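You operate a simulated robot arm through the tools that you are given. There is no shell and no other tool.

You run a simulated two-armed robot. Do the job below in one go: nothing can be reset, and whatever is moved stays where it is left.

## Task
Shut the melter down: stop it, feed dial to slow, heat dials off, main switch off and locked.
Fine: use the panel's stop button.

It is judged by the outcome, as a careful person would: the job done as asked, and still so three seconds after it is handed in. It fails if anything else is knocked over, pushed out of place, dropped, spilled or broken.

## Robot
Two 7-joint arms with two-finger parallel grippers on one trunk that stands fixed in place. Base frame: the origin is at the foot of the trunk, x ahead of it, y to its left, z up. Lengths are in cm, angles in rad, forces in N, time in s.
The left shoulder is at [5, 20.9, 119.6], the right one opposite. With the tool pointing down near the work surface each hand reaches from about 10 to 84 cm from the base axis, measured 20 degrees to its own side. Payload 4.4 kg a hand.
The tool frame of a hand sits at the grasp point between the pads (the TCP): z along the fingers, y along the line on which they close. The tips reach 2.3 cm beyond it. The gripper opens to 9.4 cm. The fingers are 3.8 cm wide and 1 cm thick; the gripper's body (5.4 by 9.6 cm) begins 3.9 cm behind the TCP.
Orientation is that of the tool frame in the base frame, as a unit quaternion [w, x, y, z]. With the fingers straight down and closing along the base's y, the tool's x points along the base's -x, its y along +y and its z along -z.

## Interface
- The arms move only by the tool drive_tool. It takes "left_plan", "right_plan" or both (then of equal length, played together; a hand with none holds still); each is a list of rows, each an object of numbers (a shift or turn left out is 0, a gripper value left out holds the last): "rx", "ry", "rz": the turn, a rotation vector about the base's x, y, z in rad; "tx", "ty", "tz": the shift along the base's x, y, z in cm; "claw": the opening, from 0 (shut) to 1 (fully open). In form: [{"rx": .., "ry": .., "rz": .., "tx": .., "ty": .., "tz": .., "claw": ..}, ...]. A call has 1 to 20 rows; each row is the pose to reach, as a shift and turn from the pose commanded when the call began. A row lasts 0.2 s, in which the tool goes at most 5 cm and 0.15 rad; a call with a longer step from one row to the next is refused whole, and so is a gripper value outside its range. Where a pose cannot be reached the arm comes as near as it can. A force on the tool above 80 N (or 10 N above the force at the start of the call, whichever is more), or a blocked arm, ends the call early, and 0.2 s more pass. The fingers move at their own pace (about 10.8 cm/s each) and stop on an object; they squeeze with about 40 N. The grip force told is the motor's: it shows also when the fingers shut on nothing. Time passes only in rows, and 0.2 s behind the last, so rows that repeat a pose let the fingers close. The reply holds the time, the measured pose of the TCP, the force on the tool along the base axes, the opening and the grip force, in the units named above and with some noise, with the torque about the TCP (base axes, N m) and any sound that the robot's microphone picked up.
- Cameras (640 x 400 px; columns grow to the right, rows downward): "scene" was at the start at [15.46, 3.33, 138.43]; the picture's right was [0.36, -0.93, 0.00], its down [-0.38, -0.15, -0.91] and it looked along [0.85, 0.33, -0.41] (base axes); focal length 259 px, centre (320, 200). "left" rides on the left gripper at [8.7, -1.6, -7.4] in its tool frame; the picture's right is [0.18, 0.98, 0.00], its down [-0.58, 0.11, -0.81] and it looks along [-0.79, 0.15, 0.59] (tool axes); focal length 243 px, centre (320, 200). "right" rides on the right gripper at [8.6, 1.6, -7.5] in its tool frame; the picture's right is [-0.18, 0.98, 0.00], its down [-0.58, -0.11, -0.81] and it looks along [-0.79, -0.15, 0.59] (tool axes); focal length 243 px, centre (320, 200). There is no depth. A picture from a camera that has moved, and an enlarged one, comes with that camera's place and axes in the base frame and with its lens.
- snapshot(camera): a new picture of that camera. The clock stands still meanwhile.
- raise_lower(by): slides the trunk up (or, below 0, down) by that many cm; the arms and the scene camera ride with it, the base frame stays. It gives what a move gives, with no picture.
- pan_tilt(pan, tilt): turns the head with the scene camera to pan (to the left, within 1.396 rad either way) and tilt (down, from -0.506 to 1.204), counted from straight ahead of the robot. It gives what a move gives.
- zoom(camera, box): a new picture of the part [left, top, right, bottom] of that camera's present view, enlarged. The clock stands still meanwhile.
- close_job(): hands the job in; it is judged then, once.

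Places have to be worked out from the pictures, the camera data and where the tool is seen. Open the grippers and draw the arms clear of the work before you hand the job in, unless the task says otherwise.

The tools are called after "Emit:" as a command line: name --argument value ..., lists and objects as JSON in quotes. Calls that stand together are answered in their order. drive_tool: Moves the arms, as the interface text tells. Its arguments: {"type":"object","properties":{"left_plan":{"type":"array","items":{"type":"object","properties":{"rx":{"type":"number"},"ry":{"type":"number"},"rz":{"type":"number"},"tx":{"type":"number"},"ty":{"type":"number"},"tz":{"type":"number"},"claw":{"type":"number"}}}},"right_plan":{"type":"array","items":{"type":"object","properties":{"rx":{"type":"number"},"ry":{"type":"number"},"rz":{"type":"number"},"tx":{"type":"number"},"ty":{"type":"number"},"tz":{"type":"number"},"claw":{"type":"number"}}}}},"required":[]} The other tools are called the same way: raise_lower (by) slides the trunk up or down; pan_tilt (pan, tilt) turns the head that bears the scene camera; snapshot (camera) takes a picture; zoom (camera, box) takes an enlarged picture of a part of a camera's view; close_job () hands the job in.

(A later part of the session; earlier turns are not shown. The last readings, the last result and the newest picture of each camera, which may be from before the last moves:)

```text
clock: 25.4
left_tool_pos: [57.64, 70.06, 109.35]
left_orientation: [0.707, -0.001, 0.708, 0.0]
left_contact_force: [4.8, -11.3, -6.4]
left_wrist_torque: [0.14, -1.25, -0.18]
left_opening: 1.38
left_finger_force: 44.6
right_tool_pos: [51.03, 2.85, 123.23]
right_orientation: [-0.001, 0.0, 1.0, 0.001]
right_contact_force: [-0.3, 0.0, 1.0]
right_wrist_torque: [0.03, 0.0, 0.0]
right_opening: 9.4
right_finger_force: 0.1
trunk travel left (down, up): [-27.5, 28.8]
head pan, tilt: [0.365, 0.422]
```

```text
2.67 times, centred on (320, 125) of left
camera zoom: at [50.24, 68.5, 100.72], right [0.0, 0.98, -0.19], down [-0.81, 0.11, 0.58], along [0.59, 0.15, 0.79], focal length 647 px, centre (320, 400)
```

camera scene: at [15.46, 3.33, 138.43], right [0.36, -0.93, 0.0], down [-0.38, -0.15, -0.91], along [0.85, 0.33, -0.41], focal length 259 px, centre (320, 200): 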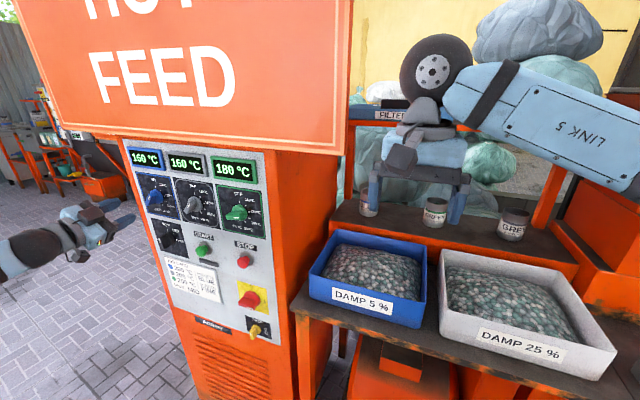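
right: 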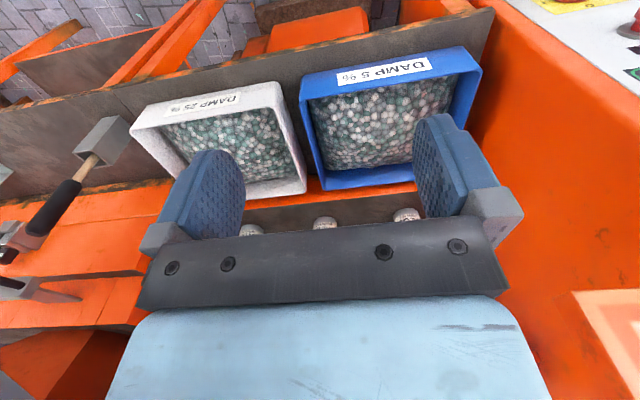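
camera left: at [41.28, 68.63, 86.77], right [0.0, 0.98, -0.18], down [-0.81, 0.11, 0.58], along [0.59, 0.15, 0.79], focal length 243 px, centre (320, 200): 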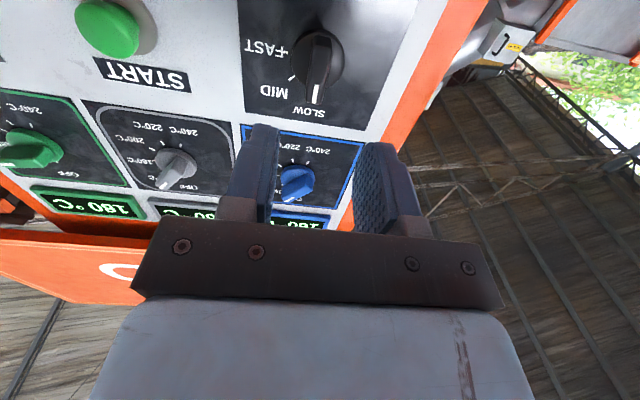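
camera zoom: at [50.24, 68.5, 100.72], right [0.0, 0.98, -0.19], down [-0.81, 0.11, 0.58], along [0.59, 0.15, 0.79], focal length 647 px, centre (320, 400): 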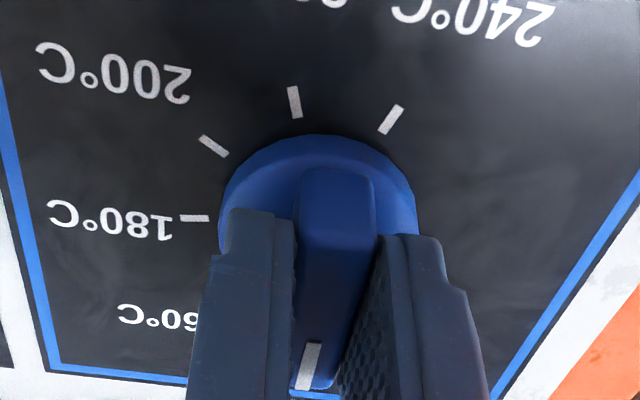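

The blue display is already falling (155 °C) and its bar is vertical at OFF. I'll release, retract, then move across to the grey dial at about y 56.0, z 109.45 with a 40° roll.

Emit:
drive_tool --left_plan '[{"claw": 0.3}, {"claw": 0.45}, {"claw": 0.45}, {"tx": -2}, {"tx": -5}, {"tx": -7}, {"tx": -7, "ty": -3, "rx": 0.14}, {"tx": -7, "ty": -7, "rx": 0.28}, {"tx": -7, "ty": -11, "rx": 0.42}, {"tx": -7, "ty": -14.1, "rx": 0.56}, {"tx": -7, "ty": -14.1, "rx": 0.698}, {"tx": -7, "ty": -14.1, "rx": 0.698}]'

Emit:
zoom --camera "left" --box '[220, 0, 420, 150]'

Emit:
zoom --camera "scene" --box '[110, 140, 270, 240]'

```text
clock: 28.0
left_tool_pos: [50.72, 55.88, 109.33]
left_orientation: [0.664, 0.242, 0.664, 0.243]
left_contact_force: [-0.1, -0.6, -0.4]
left_wrist_torque: [0.0, 0.0, 0.0]
left_opening: 4.21
left_finger_force: 0.1
right_tool_pos: [51.01, 2.88, 123.3]
right_orientation: [0.0, 0.0, 1.0, 0.001]
right_contact_force: [-1.3, 0.0, 0.2]
right_wrist_torque: [0.03, 0.04, 0.04]
right_opening: 9.39
right_finger_force: 0.0
trunk travel left (down, up): [-27.5, 28.8]
head pan, tilt: [0.365, 0.422]
```

```text
2.67 times, centred on (320, 75) of left
camera zoom: at [43.2, 60.43, 101.79], right [0.0, 0.87, 0.49], down [-0.81, -0.29, 0.52], along [0.59, -0.4, 0.7], focal length 647 px, centre (320, 533)
```

zoom: 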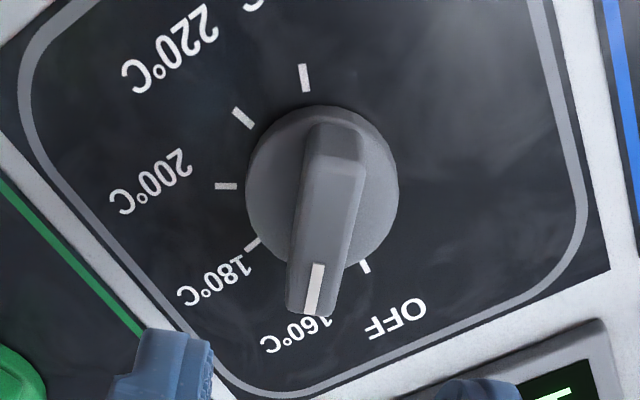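

```text
4.00 times, centred on (190, 190) of scene
camera zoom: at [15.46, 3.32, 138.43], right [0.36, -0.93, 0.0], down [-0.38, -0.15, -0.91], along [0.85, 0.33, -0.41], focal length 1035 px, centre (840, 240)
```

zoom: 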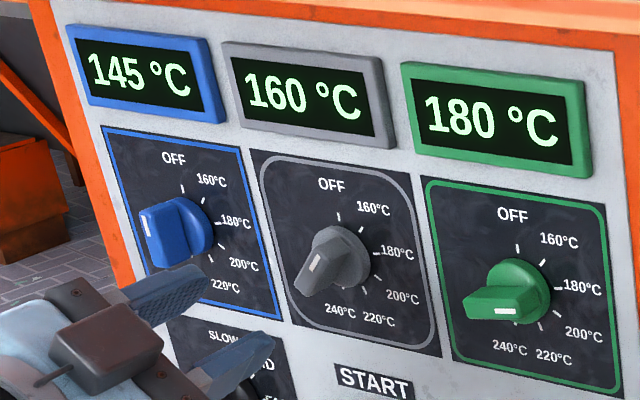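

Blue is at OFF and cooling (145 °C). The grey knob sits in the same place in the view as blue did, so I'll advance, grip and turn it 40° counter-clockwise.

Emit:
drive_tool --left_plan '[{"tx": 2.5}, {"tx": 4.5}, {"tx": 5.7}, {"tx": 6.4}, {"tx": 6.9}, {"tx": 6.9}, {"tx": 6.9, "claw": 0.2}, {"tx": 6.9, "claw": 0}, {"tx": 6.9, "claw": 0}, {"tx": 6.9, "claw": 0}]'

Emit:
zoom --camera "left" --box '[220, 50, 420, 200]'

```text
clock: 30.2
left_tool_pos: [57.62, 56.04, 109.42]
left_orientation: [0.665, 0.242, 0.664, 0.241]
left_contact_force: [5.1, 7.4, 8.7]
left_wrist_torque: [0.0, 0.47, 0.54]
left_opening: 1.41
left_finger_force: 44.5
right_tool_pos: [51.01, 2.69, 123.34]
right_orientation: [0.0, 0.0, 1.0, 0.0]
right_contact_force: [-0.4, -0.4, 0.4]
right_wrist_torque: [0.0, 0.01, -0.01]
right_opening: 9.42
right_finger_force: 0.2
trunk travel left (down, up): [-27.5, 28.8]
head pan, tilt: [0.365, 0.422]
```

```text
2.67 times, centred on (320, 125) of left
camera zoom: at [50.05, 60.47, 101.8], right [0.0, 0.87, 0.49], down [-0.81, -0.29, 0.51], along [0.59, -0.39, 0.7], focal length 647 px, centre (320, 400)
```

zoom: 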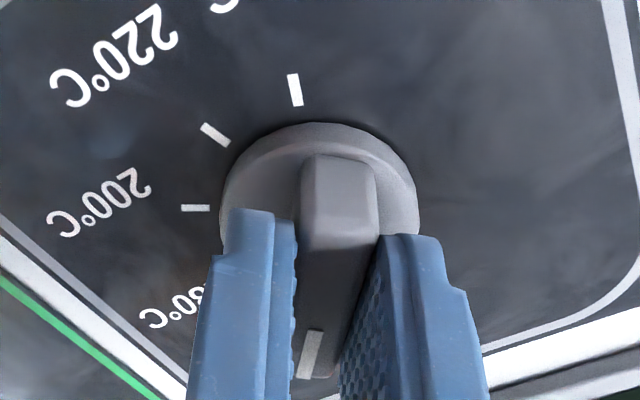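

The grey bar is gripped squarely with about 12 N of side force. I'll turn it counter-clockwise 40°.

Emit:
drive_tool --left_plan '[{"rx": -0.08}, {"rx": -0.16}, {"rx": -0.24}, {"rx": -0.32}, {"rx": -0.4}, {"rx": -0.48}, {"rx": -0.56}, {"rx": -0.64}, {"rx": -0.698}, {"rx": -0.698}]'

Emit:
zoom --camera "scene" --box '[110, 140, 270, 240]'

Emit:
zoom --camera "left" --box '[220, 50, 420, 200]'

```text
clock: 32.4
left_tool_pos: [57.49, 56.04, 109.42]
left_orientation: [0.708, -0.001, 0.706, -0.001]
left_contact_force: [8.0, 15.6, 16.9]
left_wrist_torque: [0.14, -0.17, 0.19]
left_opening: 1.4
left_finger_force: 45.2
right_tool_pos: [50.85, 2.89, 123.25]
right_orientation: [0.0, 0.0, 1.0, -0.001]
right_contact_force: [-0.1, 0.1, 0.3]
right_wrist_torque: [0.01, 0.03, -0.02]
right_opening: 9.41
right_finger_force: 0.1
trunk travel left (down, up): [-27.5, 28.8]
head pan, tilt: [0.365, 0.422]
```

```text
4.00 times, centred on (190, 190) of scene
camera zoom: at [15.39, 3.39, 138.44], right [0.36, -0.93, 0.0], down [-0.38, -0.15, -0.91], along [0.85, 0.33, -0.41], focal length 1035 px, centre (840, 240)
```

zoom: 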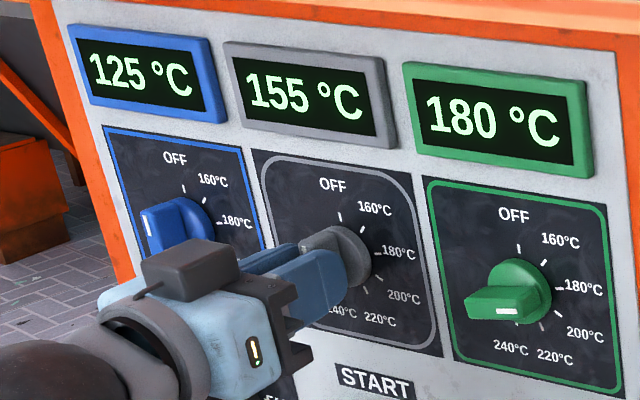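

```text
2.67 times, centred on (320, 125) of left
camera zoom: at [50.07, 54.48, 100.8], right [0.0, 0.98, -0.19], down [-0.81, 0.11, 0.58], along [0.59, 0.15, 0.79], focal length 647 px, centre (320, 400)
```

zoom: 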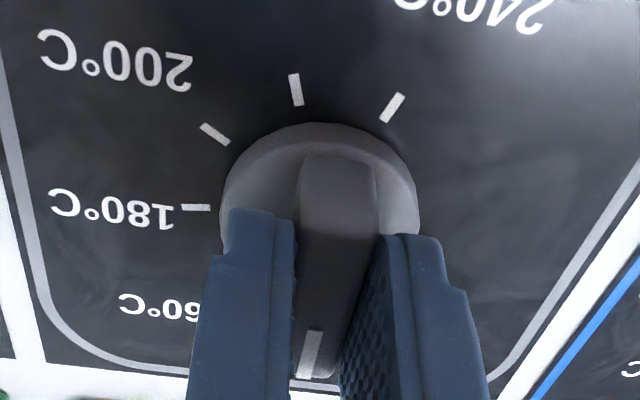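

Grey is at OFF and cooling (155 °C). Releasing and moving to the green dial at about y 42, z 109.5, rolling the hand 80° to match the 180 mark.

Emit:
drive_tool --left_plan '[{"claw": 0.3}, {"claw": 0.45}, {"claw": 0.45}, {"tx": -2}, {"tx": -5}, {"tx": -7}, {"tx": -7, "ty": -1, "rx": 0.14}, {"tx": -7, "ty": -2.5, "rx": 0.28}, {"tx": -7, "ty": -4, "rx": 0.42}, {"tx": -7, "ty": -5.5, "rx": 0.56}, {"tx": -7, "ty": -7, "rx": 0.7}, {"tx": -7, "ty": -8.5, "rx": 0.84}, {"tx": -7, "ty": -10, "rx": 0.98}, {"tx": -7, "ty": -11.5, "rx": 1.12}, {"tx": -7, "ty": -13, "rx": 1.26}, {"tx": -7, "ty": -14, "rx": 1.396}, {"tx": -7, "ty": -14, "rx": 1.396}, {"tx": -7, "ty": -14, "rx": 1.396}]'

Emit:
zoom --camera "left" --box '[220, 0, 420, 150]'

Emit:
snapshot --camera "scene"

```text
clock: 36.2
left_tool_pos: [50.65, 41.94, 109.35]
left_orientation: [0.542, 0.454, 0.542, 0.454]
left_contact_force: [-0.5, 0.0, 0.1]
left_wrist_torque: [-0.01, 0.02, 0.0]
left_opening: 4.24
left_finger_force: 0.0
right_tool_pos: [51.07, 2.81, 123.34]
right_orientation: [-0.001, 0.0, 1.0, 0.001]
right_contact_force: [-0.3, -0.6, 0.9]
right_wrist_torque: [-0.02, -0.03, -0.01]
right_opening: 9.39
right_finger_force: 0.1
trunk travel left (down, up): [-27.5, 28.8]
head pan, tilt: [0.365, 0.422]
```

```text
2.67 times, centred on (320, 75) of left
camera zoom: at [43.1, 50.31, 106.25], right [0.0, 0.35, 0.94], down [-0.81, -0.55, 0.21], along [0.59, -0.75, 0.28], focal length 647 px, centre (320, 533)
```

zoom: 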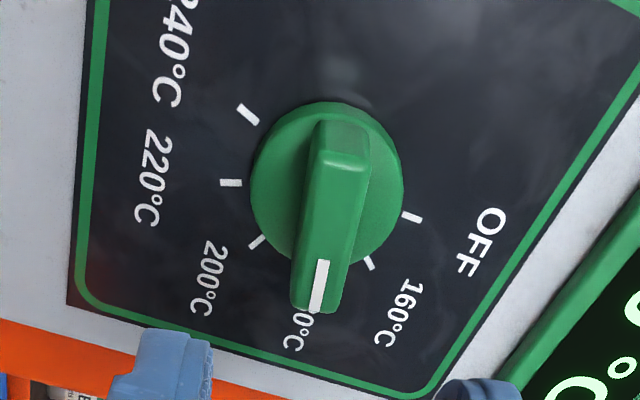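

```text
taken
camera scene: at [15.46, 3.32, 138.43], right [0.36, -0.93, 0.0], down [-0.38, -0.15, -0.91], along [0.85, 0.33, -0.41], focal length 259 px, centre (320, 200)
```

scene: 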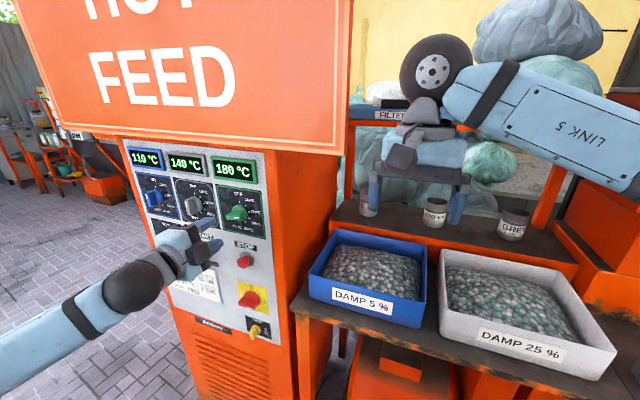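

The green knob is aligned, about 0.2 cm left of and 0.15 cm above the grip axis. I'll correct for that, advance and grip.

Emit:
drive_tool --left_plan '[{"tx": 2.5, "ty": 0.2, "tz": 0.13}, {"tx": 4.5, "ty": 0.2, "tz": 0.13}, {"tx": 5.7, "ty": 0.2, "tz": 0.13}, {"tx": 6.4, "ty": 0.2, "tz": 0.13}, {"tx": 7.0, "ty": 0.2, "tz": 0.13}, {"tx": 7.0, "ty": 0.2, "tz": 0.13}, {"tx": 7.0, "ty": 0.2, "tz": 0.13, "claw": 0.2}, {"tx": 7.0, "ty": 0.2, "tz": 0.13, "claw": 0}, {"tx": 7.0, "ty": 0.2, "tz": 0.13, "claw": 0}, {"tx": 7.0, "ty": 0.2, "tz": 0.13, "claw": 0}]'

Emit:
zoom --camera "left" --box '[220, 50, 420, 200]'

Emit:
zoom --camera "scene" --box '[110, 140, 270, 240]'

```text
clock: 38.4
left_tool_pos: [57.6, 42.14, 109.45]
left_orientation: [0.542, 0.454, 0.542, 0.454]
left_contact_force: [-3.1, -2.9, -5.0]
left_wrist_torque: [0.01, 0.05, 0.17]
left_opening: 1.36
left_finger_force: 44.8
right_tool_pos: [51.05, 2.8, 123.32]
right_orientation: [0.0, 0.0, 1.0, 0.0]
right_contact_force: [0.4, 0.6, 0.0]
right_wrist_torque: [0.04, -0.01, -0.03]
right_opening: 9.39
right_finger_force: 0.0
trunk travel left (down, up): [-27.5, 28.8]
head pan, tilt: [0.365, 0.422]
```

```text
2.67 times, centred on (320, 125) of left
camera zoom: at [50.09, 50.61, 106.38], right [0.0, 0.35, 0.94], down [-0.81, -0.55, 0.21], along [0.59, -0.75, 0.28], focal length 647 px, centre (320, 400)
```

zoom: 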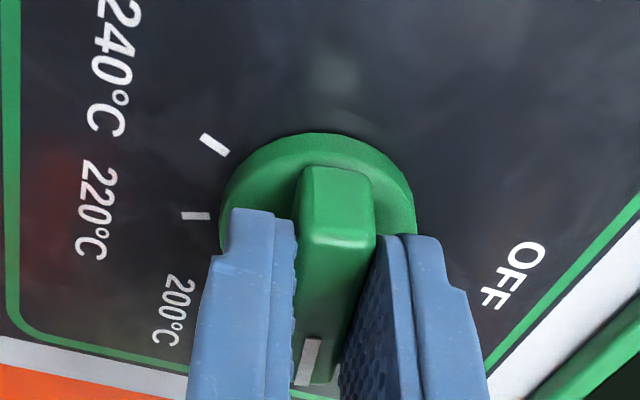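

```text
4.00 times, centred on (190, 190) of scene
camera zoom: at [15.47, 3.33, 138.42], right [0.36, -0.93, 0.0], down [-0.38, -0.15, -0.91], along [0.85, 0.33, -0.41], focal length 1035 px, centre (840, 240)
```

zoom: 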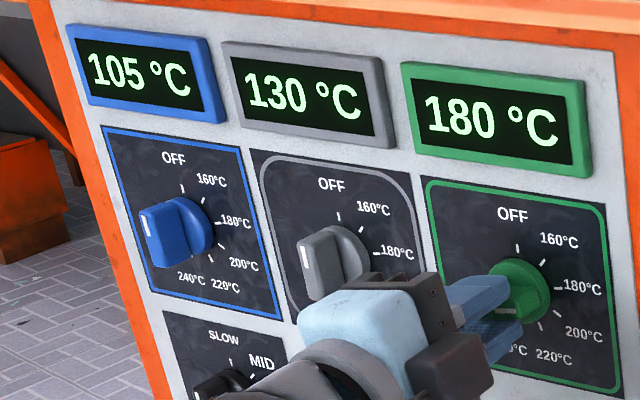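

The green bar is gripped cleanly with low force. I'll turn it 80° counter-clockwise to OFF.

Emit:
drive_tool --left_plan '[{"rx": -0.09}, {"rx": -0.18}, {"rx": -0.27}, {"rx": -0.36}, {"rx": -0.45}, {"rx": -0.54}, {"rx": -0.63}, {"rx": -0.72}, {"rx": -0.81}, {"rx": -0.9}, {"rx": -0.99}, {"rx": -1.08}, {"rx": -1.17}, {"rx": -1.26}, {"rx": -1.33}, {"rx": -1.396}, {"rx": -1.396}]'

Emit:
zoom --camera "left" --box '[220, 50, 420, 200]'

Emit:
zoom --camera "scene" --box '[110, 140, 270, 240]'

```text
clock: 42.0
left_tool_pos: [57.68, 42.01, 109.31]
left_orientation: [0.706, 0.0, 0.708, -0.001]
left_contact_force: [-20.4, -24.5, -34.6]
left_wrist_torque: [0.12, 0.77, -0.32]
left_opening: 1.38
left_finger_force: 44.5
right_tool_pos: [51.11, 2.91, 123.16]
right_orientation: [0.0, 0.0, 1.0, 0.001]
right_contact_force: [0.0, 0.4, 0.4]
right_wrist_torque: [-0.01, 0.03, 0.02]
right_opening: 9.4
right_finger_force: 0.1
trunk travel left (down, up): [-27.5, 28.8]
head pan, tilt: [0.365, 0.422]
```

```text
2.67 times, centred on (320, 125) of left
camera zoom: at [50.11, 40.51, 100.73], right [0.0, 0.98, -0.19], down [-0.8, 0.11, 0.58], along [0.59, 0.15, 0.79], focal length 647 px, centre (320, 400)
```

zoom: 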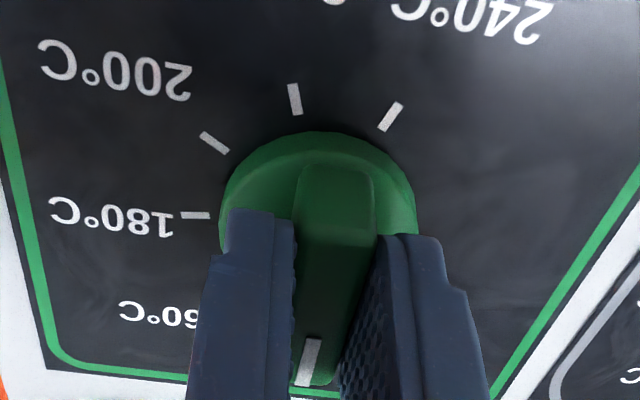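

```text
4.00 times, centred on (190, 190) of scene
camera zoom: at [15.55, 3.26, 138.41], right [0.36, -0.93, 0.0], down [-0.38, -0.15, -0.91], along [0.85, 0.33, -0.41], focal length 1035 px, centre (840, 240)
```

zoom: 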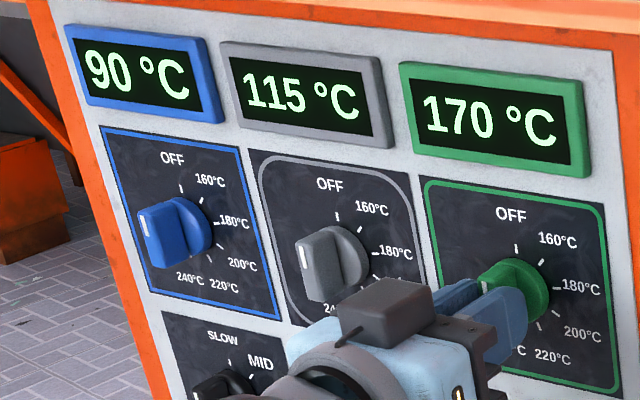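

All three heat dials are at OFF and their displays are falling. I'll release green, retract, and move down in front of the main switch (about y 42, z 81.8), rolling 90° to match its bar at I.

Emit:
drive_tool --left_plan '[{"claw": 0.3}, {"claw": 0.5}, {"claw": 0.5}, {"tx": -2}, {"tx": -5}, {"tx": -8}, {"tx": -8, "tz": -2, "rx": 0.13}, {"tx": -8, "tz": -4.5, "rx": 0.26}, {"tx": -8, "tz": -7, "rx": 0.39}, {"tx": -8, "tz": -9.5, "rx": 0.52}, {"tx": -8, "tz": -12, "rx": 0.65}, {"tx": -8, "tz": -14.5, "rx": 0.78}, {"tx": -8, "tz": -17, "rx": 0.91}, {"tx": -8, "tz": -19.5, "rx": 1.05}, {"tx": -8, "tz": -22, "rx": 1.19}, {"tx": -8, "tz": -24.5, "rx": 1.33}, {"tx": -8, "tz": -27, "ty": -0.1, "rx": 1.46}, {"tx": -8, "tz": -27.8, "ty": -0.2, "rx": 1.571}, {"tx": -8, "tz": -27.8, "ty": -0.2, "rx": 1.571}]'

Emit:
snapshot --camera "left"

Emit:
snapshot --camera "scene"

```text
clock: 46.0
left_tool_pos: [49.72, 42.06, 81.52]
left_orientation: [0.5, 0.501, 0.5, 0.499]
left_contact_force: [0.6, -0.2, -0.1]
left_wrist_torque: [-0.01, -0.01, 0.01]
left_opening: 4.68
left_finger_force: 0.1
right_tool_pos: [51.0, 2.9, 123.3]
right_orientation: [0.0, 0.0, 1.0, 0.0]
right_contact_force: [-0.4, 0.1, -0.3]
right_wrist_torque: [-0.03, 0.0, -0.01]
right_opening: 9.39
right_finger_force: 0.1
trunk travel left (down, up): [-27.5, 28.8]
head pan, tilt: [0.365, 0.422]
```

```text
taken
camera left: at [42.21, 50.88, 80.01], right [0.0, 0.18, 0.98], down [-0.81, -0.58, 0.11], along [0.59, -0.79, 0.15], focal length 243 px, centre (320, 200)
```

left: 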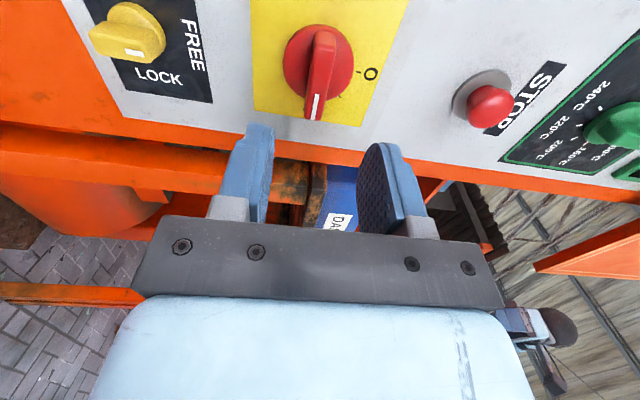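

```text
taken
camera scene: at [15.45, 3.33, 138.43], right [0.36, -0.93, 0.0], down [-0.38, -0.15, -0.91], along [0.85, 0.33, -0.41], focal length 259 px, centre (320, 200)
```

scene: 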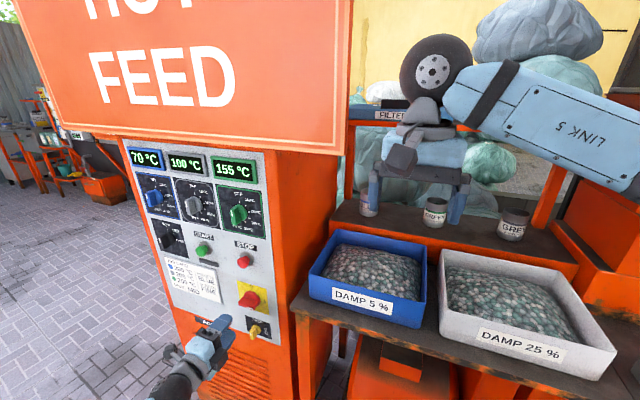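

Emit:
zoom --camera "left" --box '[220, 0, 420, 130]'

Emit:
zoom --camera "left" --box '[70, 0, 240, 110]'

Emit:
zoom --camera "scene" --box '[110, 140, 280, 260]'

```text
3.08 times, centred on (320, 65) of left
camera zoom: at [42.21, 50.88, 80.01], right [0.0, 0.18, 0.98], down [-0.81, -0.58, 0.11], along [0.59, -0.79, 0.15], focal length 746 px, centre (320, 615)
```

zoom: 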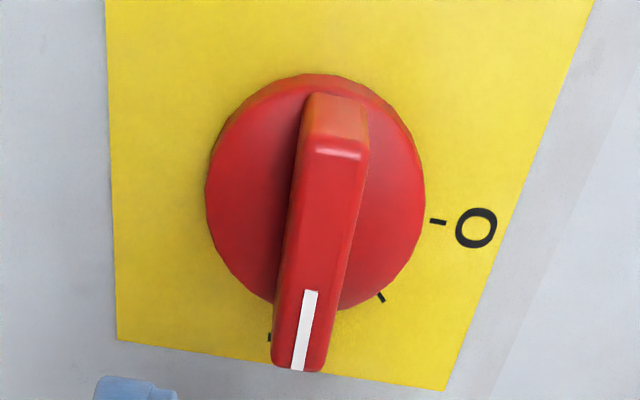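

```text
3.64 times, centred on (155, 55) of left
camera zoom: at [42.21, 50.88, 80.01], right [0.0, 0.18, 0.98], down [-0.81, -0.58, 0.11], along [0.59, -0.79, 0.15], focal length 882 px, centre (920, 727)
```

zoom: 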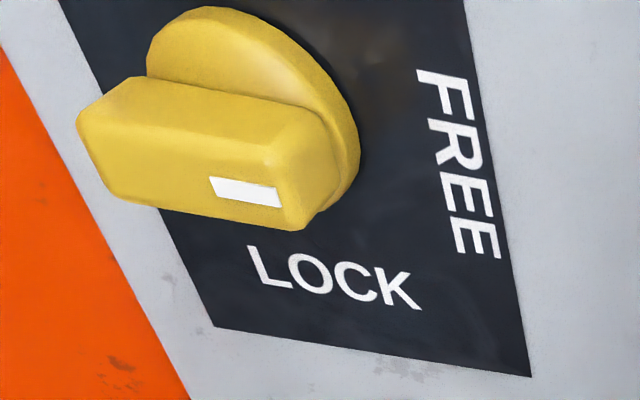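

```text
3.33 times, centred on (195, 200) of scene
camera zoom: at [15.45, 3.33, 138.43], right [0.36, -0.93, 0.0], down [-0.38, -0.15, -0.91], along [0.85, 0.33, -0.41], focal length 862 px, centre (737, 200)
```

zoom: 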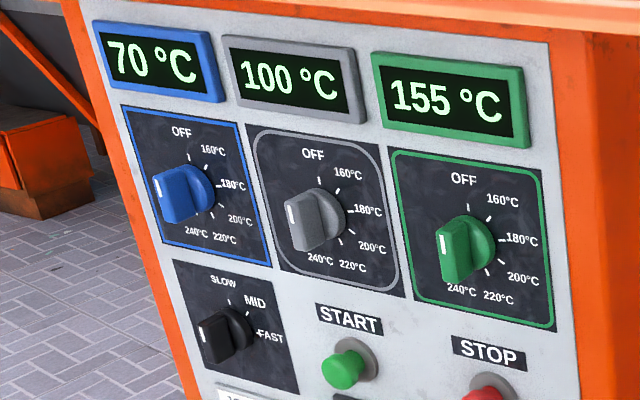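

All four dials read correctly in the scene view. The main switch's axis works out at y≈42.05, z≈81.8 with its bar front at x≈58.2, and its bar is in line with the hand. I'll straddle it and close.

Emit:
drive_tool --left_plan '[{"tx": 3, "ty": 0.05}, {"tx": 5, "ty": 0.05}, {"tx": 6.3, "ty": 0.05}, {"tx": 7.2, "ty": 0.05}, {"tx": 7.8, "ty": 0.05}, {"tx": 7.8, "ty": 0.05}, {"tx": 7.8, "ty": 0.05, "claw": 0.25}, {"tx": 7.8, "ty": 0.05, "claw": 0}, {"tx": 7.8, "ty": 0.05, "claw": 0}, {"tx": 7.8, "ty": 0.05, "claw": 0}]'

Emit:
zoom --camera "left" --box '[220, 50, 420, 200]'

Emit:
zoom --camera "scene" --box '[190, 240, 310, 350]'

```text
clock: 48.2
left_tool_pos: [57.42, 42.27, 81.56]
left_orientation: [0.499, 0.5, 0.502, 0.499]
left_contact_force: [-7.0, -4.3, -14.3]
left_wrist_torque: [0.02, 0.03, 0.87]
left_opening: 1.39
left_finger_force: 45.2
right_tool_pos: [51.05, 2.82, 123.25]
right_orientation: [0.0, 0.0, 1.0, 0.0]
right_contact_force: [0.0, -0.1, 0.0]
right_wrist_torque: [0.0, -0.02, -0.01]
right_opening: 9.4
right_finger_force: 0.2
trunk travel left (down, up): [-27.5, 28.8]
head pan, tilt: [0.365, 0.422]
```

```text
2.67 times, centred on (320, 125) of left
camera zoom: at [49.88, 50.92, 79.92], right [0.0, 0.19, 0.98], down [-0.81, -0.58, 0.11], along [0.59, -0.79, 0.15], focal length 647 px, centre (320, 400)
```

zoom: 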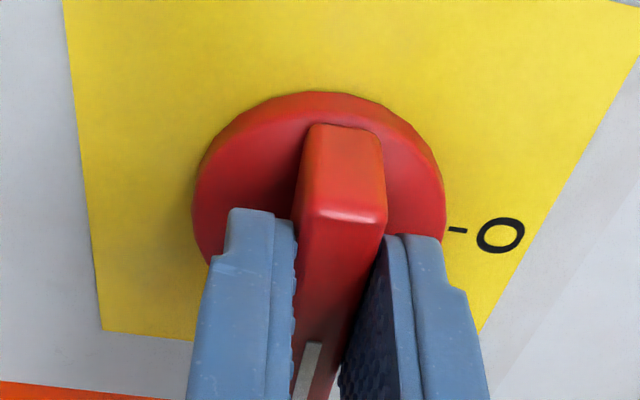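

```text
3.64 times, centred on (250, 295) of scene
camera zoom: at [15.54, 3.39, 138.4], right [0.36, -0.93, 0.0], down [-0.38, -0.15, -0.91], along [0.85, 0.33, -0.41], focal length 941 px, centre (574, -146)
```

zoom: 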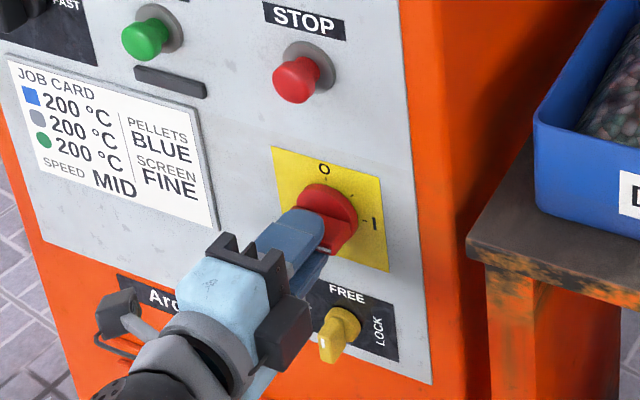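

The main switch bar is gripped, and the side force suggests its axis is about 0.1 cm lower. I'll trim that and turn it 90° counter-clockwise to O.

Emit:
drive_tool --left_plan '[{"tz": -0.1}, {"tz": -0.1, "rx": -0.09}, {"tz": -0.1, "rx": -0.18}, {"tz": -0.1, "rx": -0.27}, {"tz": -0.1, "rx": -0.36}, {"tz": -0.1, "rx": -0.45}, {"tz": -0.1, "rx": -0.54}, {"tz": -0.1, "rx": -0.63}, {"tz": -0.1, "rx": -0.72}, {"tz": -0.1, "rx": -0.81}]'

Emit:
zoom --camera "scene" --box '[190, 240, 310, 350]'

```text
clock: 50.4
left_tool_pos: [57.49, 42.2, 81.5]
left_orientation: [0.656, 0.261, 0.659, 0.26]
left_contact_force: [-22.7, -5.8, -27.6]
left_wrist_torque: [0.03, -0.29, -0.65]
left_opening: 1.39
left_finger_force: 45.5
right_tool_pos: [51.07, 2.91, 123.28]
right_orientation: [0.0, 0.0, 1.0, -0.001]
right_contact_force: [-0.3, -0.3, -0.2]
right_wrist_torque: [0.03, 0.01, -0.01]
right_opening: 9.38
right_finger_force: 0.0
trunk travel left (down, up): [-27.5, 28.8]
head pan, tilt: [0.365, 0.422]
```

```text
3.64 times, centred on (250, 295) of scene
camera zoom: at [15.52, 3.48, 138.4], right [0.36, -0.93, 0.0], down [-0.38, -0.15, -0.91], along [0.85, 0.33, -0.41], focal length 941 px, centre (574, -146)
```

zoom: 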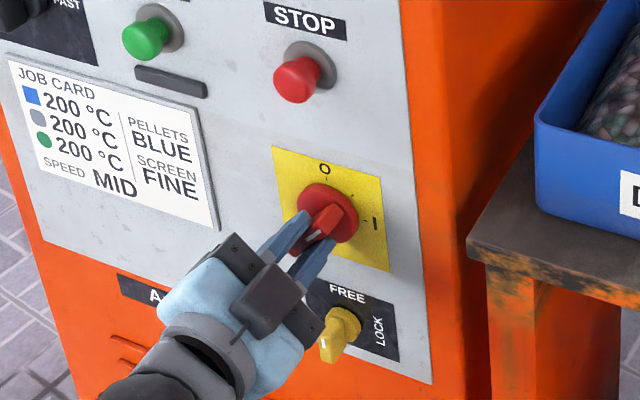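

It is turning with the hand (about 45°), and the force still points down, so I'll lower the axis another 0.2 cm and finish the turn to O.

Emit:
drive_tool --left_plan '[{"tz": -0.2, "tx": -0.1}, {"tz": -0.2, "tx": -0.1, "rx": -0.09}, {"tz": -0.2, "tx": -0.1, "rx": -0.18}, {"tz": -0.2, "tx": -0.1, "rx": -0.27}, {"tz": -0.2, "tx": -0.1, "rx": -0.36}, {"tz": -0.2, "tx": -0.1, "rx": -0.45}, {"tz": -0.2, "tx": -0.1, "rx": -0.54}, {"tz": -0.2, "tx": -0.1, "rx": -0.63}, {"tz": -0.2, "tx": -0.1, "rx": -0.7}, {"tz": -0.2, "tx": -0.1, "rx": -0.761}, {"tz": -0.2, "tx": -0.1, "rx": -0.761}]'

Emit:
zoom --camera "scene" --box '[190, 240, 310, 350]'

Emit:
snapshot --camera "left"

```text
clock: 52.8
left_tool_pos: [57.4, 42.02, 81.38]
left_orientation: [0.707, 0.0, 0.707, -0.001]
left_contact_force: [22.2, -8.6, -1.9]
left_wrist_torque: [0.06, 0.34, -0.17]
left_opening: 1.41
left_finger_force: 44.7
right_tool_pos: [51.29, 2.82, 123.2]
right_orientation: [0.0, 0.0, 1.0, 0.0]
right_contact_force: [0.6, 0.7, -0.5]
right_wrist_torque: [-0.02, 0.01, 0.01]
right_opening: 9.39
right_finger_force: 0.0
trunk travel left (down, up): [-27.5, 28.8]
head pan, tilt: [0.365, 0.422]
```

```text
3.64 times, centred on (250, 295) of scene
camera zoom: at [15.68, 3.27, 138.41], right [0.36, -0.93, 0.0], down [-0.38, -0.15, -0.91], along [0.85, 0.33, -0.41], focal length 941 px, centre (574, -146)
```

zoom: 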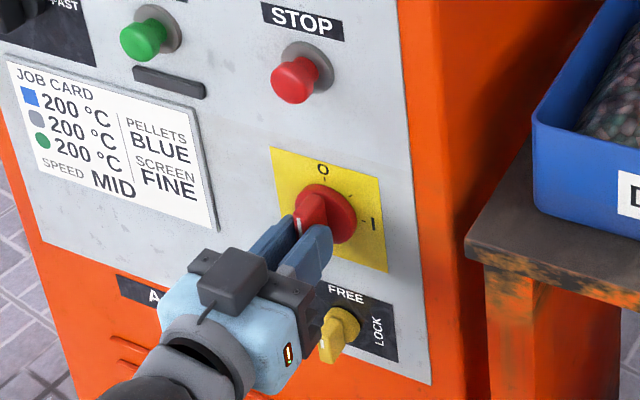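

```text
taken
camera left: at [49.89, 40.5, 72.74], right [0.0, 0.98, -0.19], down [-0.81, 0.11, 0.58], along [0.59, 0.15, 0.79], focal length 243 px, centre (320, 200)
```

left: 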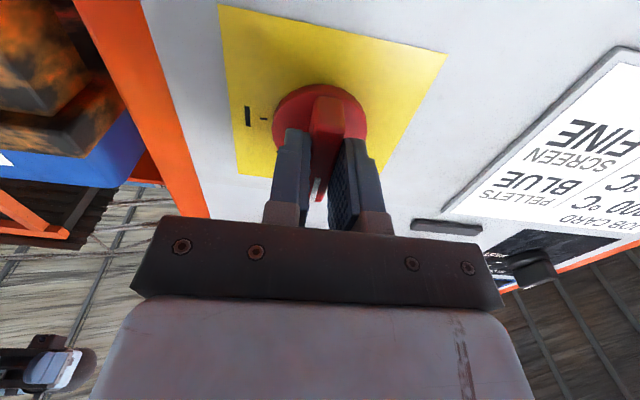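

The main switch is on O. I'll release it, retract, and move down in front of the yellow lock (about y 42.1, z 69.3), whose bar is vertical at FREE.

Emit:
drive_tool --left_plan '[{"claw": 0.3}, {"claw": 0.5}, {"claw": 0.5}, {"tx": -2}, {"tx": -5}, {"tx": -9}, {"tx": -9, "tz": -3}, {"tx": -9, "tz": -6}, {"tx": -9, "tz": -9}, {"tx": -9, "tz": -12.1}, {"tx": -9, "tz": -12.1}, {"tx": -9, "tz": -12.1}]'

Emit:
snapshot --camera "left"

Emit:
zoom --camera "left" --box '[220, 0, 420, 150]'

Emit:
snapshot --camera "scene"

Emit:
zoom --camera "scene" --box '[190, 240, 310, 350]'

```text
clock: 55.4
left_tool_pos: [48.32, 42.06, 69.29]
left_orientation: [0.707, -0.002, 0.707, 0.0]
left_contact_force: [-0.6, -0.6, -0.6]
left_wrist_torque: [0.03, 0.01, 0.0]
left_opening: 4.71
left_finger_force: 0.0
right_tool_pos: [50.97, 2.9, 123.28]
right_orientation: [0.0, 0.0, 1.0, 0.0]
right_contact_force: [-0.3, 0.0, -0.2]
right_wrist_torque: [-0.01, -0.01, -0.02]
right_opening: 9.43
right_finger_force: 0.1
trunk travel left (down, up): [-27.5, 28.8]
head pan, tilt: [0.365, 0.422]
```

```text
taken
camera left: at [40.77, 40.55, 60.59], right [0.0, 0.98, -0.19], down [-0.81, 0.11, 0.58], along [0.59, 0.15, 0.79], focal length 243 px, centre (320, 200)
```

left: 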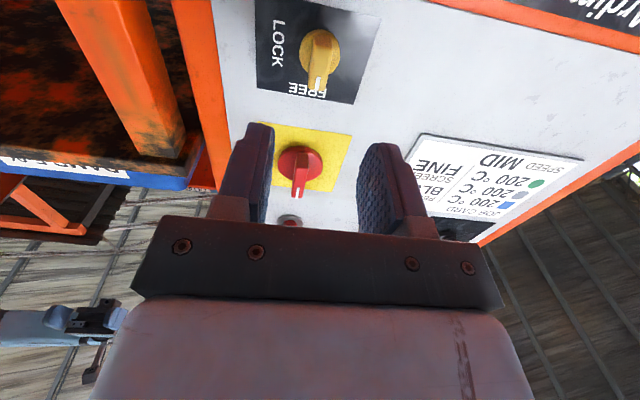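

```text
2.67 times, centred on (320, 75) of left
camera zoom: at [40.77, 40.55, 60.59], right [0.0, 0.98, -0.19], down [-0.81, 0.11, 0.58], along [0.59, 0.15, 0.79], focal length 647 px, centre (320, 533)
```

zoom: 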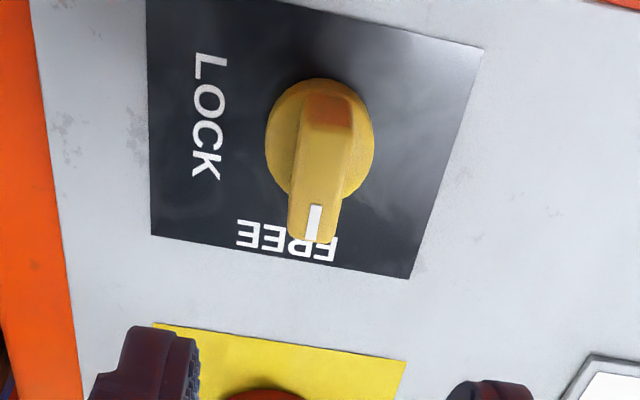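

```text
taken
camera scene: at [15.46, 3.34, 138.43], right [0.36, -0.93, 0.0], down [-0.38, -0.15, -0.91], along [0.85, 0.33, -0.41], focal length 259 px, centre (320, 200)
```

scene: 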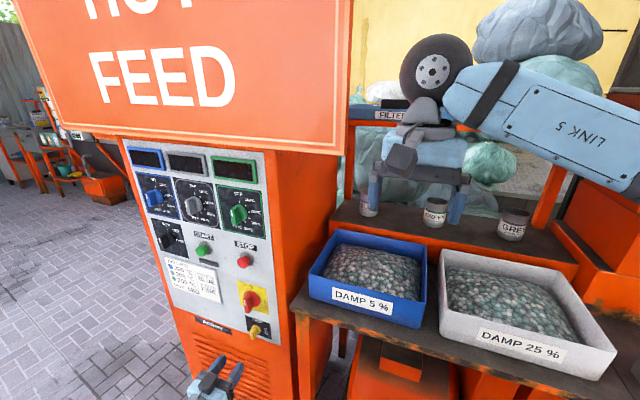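

```text
3.64 times, centred on (250, 295) of scene
camera zoom: at [15.46, 3.34, 138.43], right [0.36, -0.93, 0.0], down [-0.38, -0.15, -0.91], along [0.85, 0.33, -0.41], focal length 941 px, centre (574, -146)
```

zoom: 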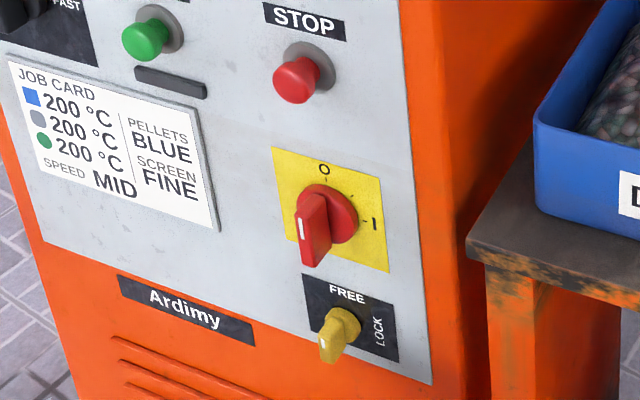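

The displays have gone dark, so the main power is off. The lock's bar is centred laterally and its axis looks about 0.3 cm below the hand, so I'll correct that and move closer for another look.

Emit:
drive_tool --left_plan '[{"tx": 3, "tz": -0.3}, {"tx": 5.5, "tz": -0.3}, {"tx": 7, "tz": -0.3}, {"tx": 8, "tz": -0.3}, {"tx": 8, "tz": -0.3}]'

Emit:
zoom --camera "left" --box '[220, 50, 420, 200]'

Emit:
zoom --camera "scene" --box '[190, 270, 310, 370]'

```text
clock: 56.6
left_tool_pos: [56.38, 41.89, 68.95]
left_orientation: [0.707, -0.001, 0.707, 0.0]
left_contact_force: [0.3, -0.2, 0.2]
left_wrist_torque: [0.01, 0.0, -0.01]
left_opening: 4.69
left_finger_force: 0.1
right_tool_pos: [51.08, 2.81, 123.32]
right_orientation: [-0.001, 0.001, 1.0, 0.0]
right_contact_force: [-0.6, -0.6, -0.4]
right_wrist_torque: [0.01, -0.01, -0.01]
right_opening: 9.41
right_finger_force: 0.1
trunk travel left (down, up): [-27.5, 28.8]
head pan, tilt: [0.365, 0.422]
```

```text
2.67 times, centred on (320, 125) of left
camera zoom: at [48.76, 40.49, 60.33], right [0.0, 0.98, -0.18], down [-0.81, 0.11, 0.58], along [0.59, 0.15, 0.79], focal length 647 px, centre (320, 400)
```

zoom: 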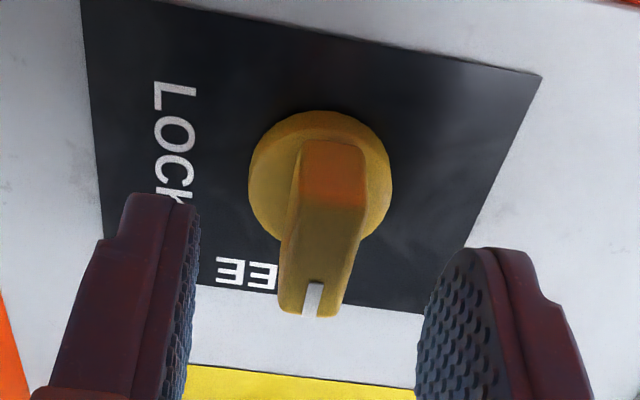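

```text
4.00 times, centred on (250, 320) of scene
camera zoom: at [15.45, 3.33, 138.43], right [0.36, -0.93, 0.0], down [-0.38, -0.15, -0.91], along [0.85, 0.33, -0.41], focal length 1035 px, centre (600, -280)
```

zoom: 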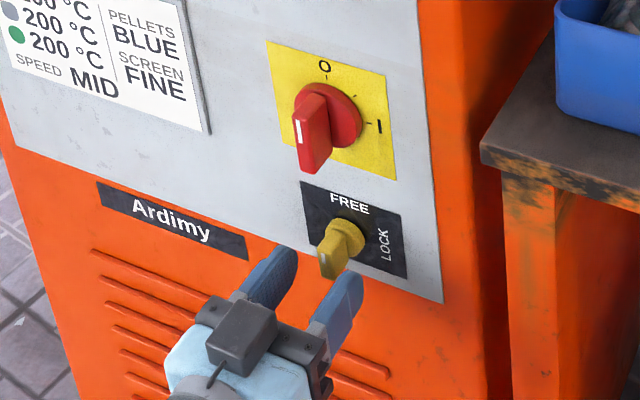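

The lock's bar now lies on the grip axis. I'll advance to straddle it and close.

Emit:
drive_tool --left_plan '[{"tx": 0.7}, {"tx": 1.2}, {"tx": 1.4}, {"tx": 1.4, "claw": 0.25}, {"tx": 1.4, "claw": 0}, {"tx": 1.4, "claw": 0}, {"tx": 1.4, "claw": 0}]'

Emit:
zoom --camera "left" --box '[220, 50, 420, 200]'

Emit:
zoom --camera "scene" --box '[190, 270, 310, 370]'

```text
clock: 58.2
left_tool_pos: [57.71, 42.04, 69.03]
left_orientation: [0.707, -0.001, 0.707, -0.001]
left_contact_force: [0.1, 0.2, -1.1]
left_wrist_torque: [0.07, 0.13, 0.0]
left_opening: 1.4
left_finger_force: 44.8
right_tool_pos: [50.95, 2.93, 123.33]
right_orientation: [0.0, 0.0, 1.0, 0.0]
right_contact_force: [-0.5, 1.3, 0.7]
right_wrist_torque: [-0.03, -0.01, -0.01]
right_opening: 9.42
right_finger_force: 0.1
trunk travel left (down, up): [-27.5, 28.8]
head pan, tilt: [0.365, 0.422]
```

```text
2.67 times, centred on (320, 125) of left
camera zoom: at [50.21, 40.5, 60.37], right [0.0, 0.98, -0.19], down [-0.81, 0.11, 0.58], along [0.59, 0.15, 0.79], focal length 647 px, centre (320, 400)
```

zoom: 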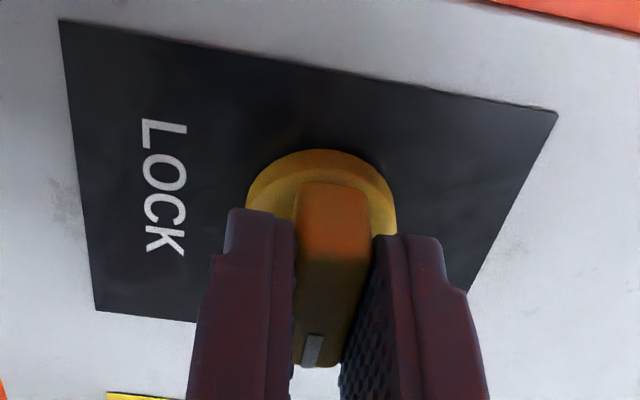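

```text
4.00 times, centred on (250, 320) of scene
camera zoom: at [15.46, 3.33, 138.43], right [0.36, -0.93, 0.0], down [-0.38, -0.15, -0.91], along [0.85, 0.33, -0.41], focal length 1035 px, centre (600, -280)
```

zoom: 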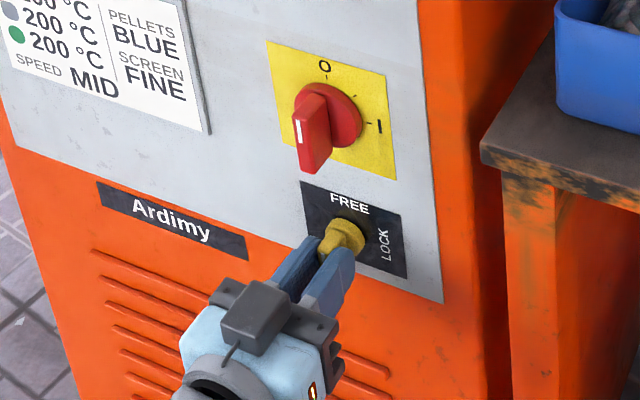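

The lock is gripped with almost no side force. I'll turn it clockwise 45° first and check.

Emit:
drive_tool --left_plan '[{"rx": 0.09}, {"rx": 0.18}, {"rx": 0.27}, {"rx": 0.36}, {"rx": 0.45}, {"rx": 0.54}, {"rx": 0.63}, {"rx": 0.72}, {"rx": 0.8}]'

Emit:
zoom --camera "scene" --box '[190, 270, 310, 370]'

```text
clock: 60.2
left_tool_pos: [57.65, 42.08, 69.1]
left_orientation: [0.651, 0.275, 0.651, 0.276]
left_contact_force: [5.4, -5.1, 0.9]
left_wrist_torque: [0.0, 0.73, 0.65]
left_opening: 1.39
left_finger_force: 45.5
right_tool_pos: [51.09, 2.88, 123.3]
right_orientation: [0.0, 0.001, 1.0, 0.0]
right_contact_force: [-0.4, -0.6, -0.1]
right_wrist_torque: [0.01, 0.04, -0.03]
right_opening: 9.41
right_finger_force: 0.1
trunk travel left (down, up): [-27.5, 28.8]
head pan, tilt: [0.365, 0.422]
```

```text
4.00 times, centred on (250, 320) of scene
camera zoom: at [15.5, 3.29, 138.43], right [0.36, -0.93, 0.0], down [-0.38, -0.15, -0.91], along [0.85, 0.33, -0.41], focal length 1035 px, centre (600, -280)
```

zoom: 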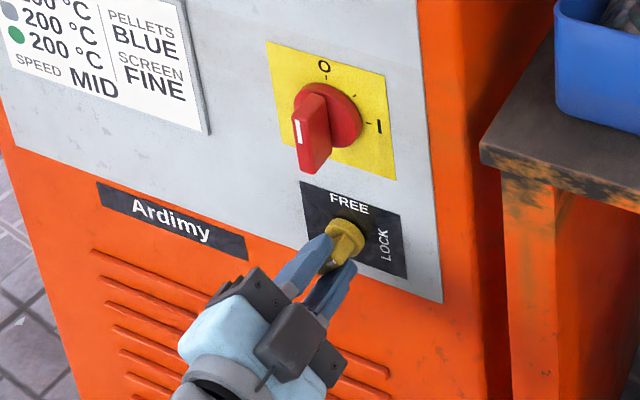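

The lock is turning smoothly with low force. I'll finish the turn to LOCK.

Emit:
drive_tool --left_plan '[{"rx": 0.09}, {"rx": 0.18}, {"rx": 0.27}, {"rx": 0.36}, {"rx": 0.45}, {"rx": 0.54}, {"rx": 0.63}, {"rx": 0.71}, {"rx": 0.771}, {"rx": 0.771}]'

Emit:
zoom --camera "scene" --box '[190, 270, 310, 370]'

Emit:
zoom --camera "left" --box '[220, 50, 420, 200]'

```text
clock: 62.4
left_tool_pos: [57.64, 42.04, 68.97]
left_orientation: [0.5, 0.501, 0.5, 0.499]
left_contact_force: [5.9, -11.0, -1.1]
left_wrist_torque: [-0.03, -0.01, 0.0]
left_opening: 1.4
left_finger_force: 44.5
right_tool_pos: [51.07, 2.81, 123.38]
right_orientation: [-0.001, 0.0, 1.0, 0.0]
right_contact_force: [0.1, 0.7, 0.4]
right_wrist_torque: [0.01, 0.0, -0.01]
right_opening: 9.39
right_finger_force: 0.0
trunk travel left (down, up): [-27.5, 28.8]
head pan, tilt: [0.365, 0.422]
```

```text
4.00 times, centred on (250, 320) of scene
camera zoom: at [15.51, 3.26, 138.42], right [0.36, -0.93, 0.0], down [-0.38, -0.15, -0.91], along [0.85, 0.33, -0.41], focal length 1035 px, centre (600, -280)
```

zoom: 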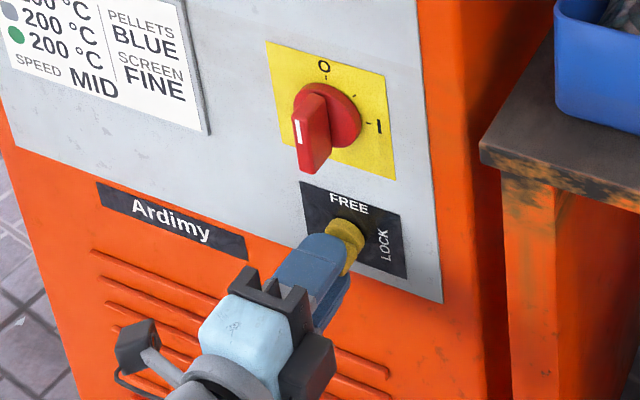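

```text
2.67 times, centred on (320, 125) of left
camera zoom: at [50.21, 50.8, 67.41], right [0.0, 0.18, 0.98], down [-0.81, -0.58, 0.11], along [0.59, -0.79, 0.15], focal length 647 px, centre (320, 400)
```

zoom: 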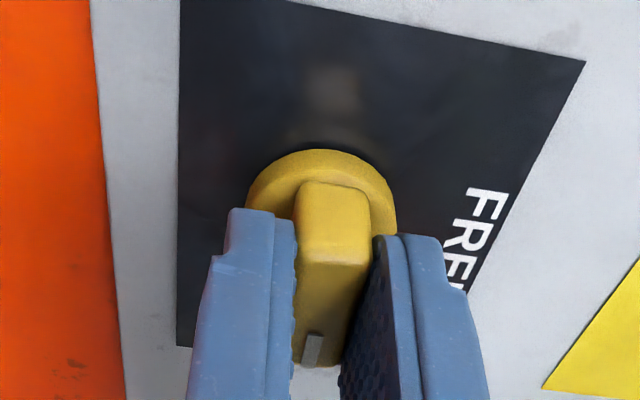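

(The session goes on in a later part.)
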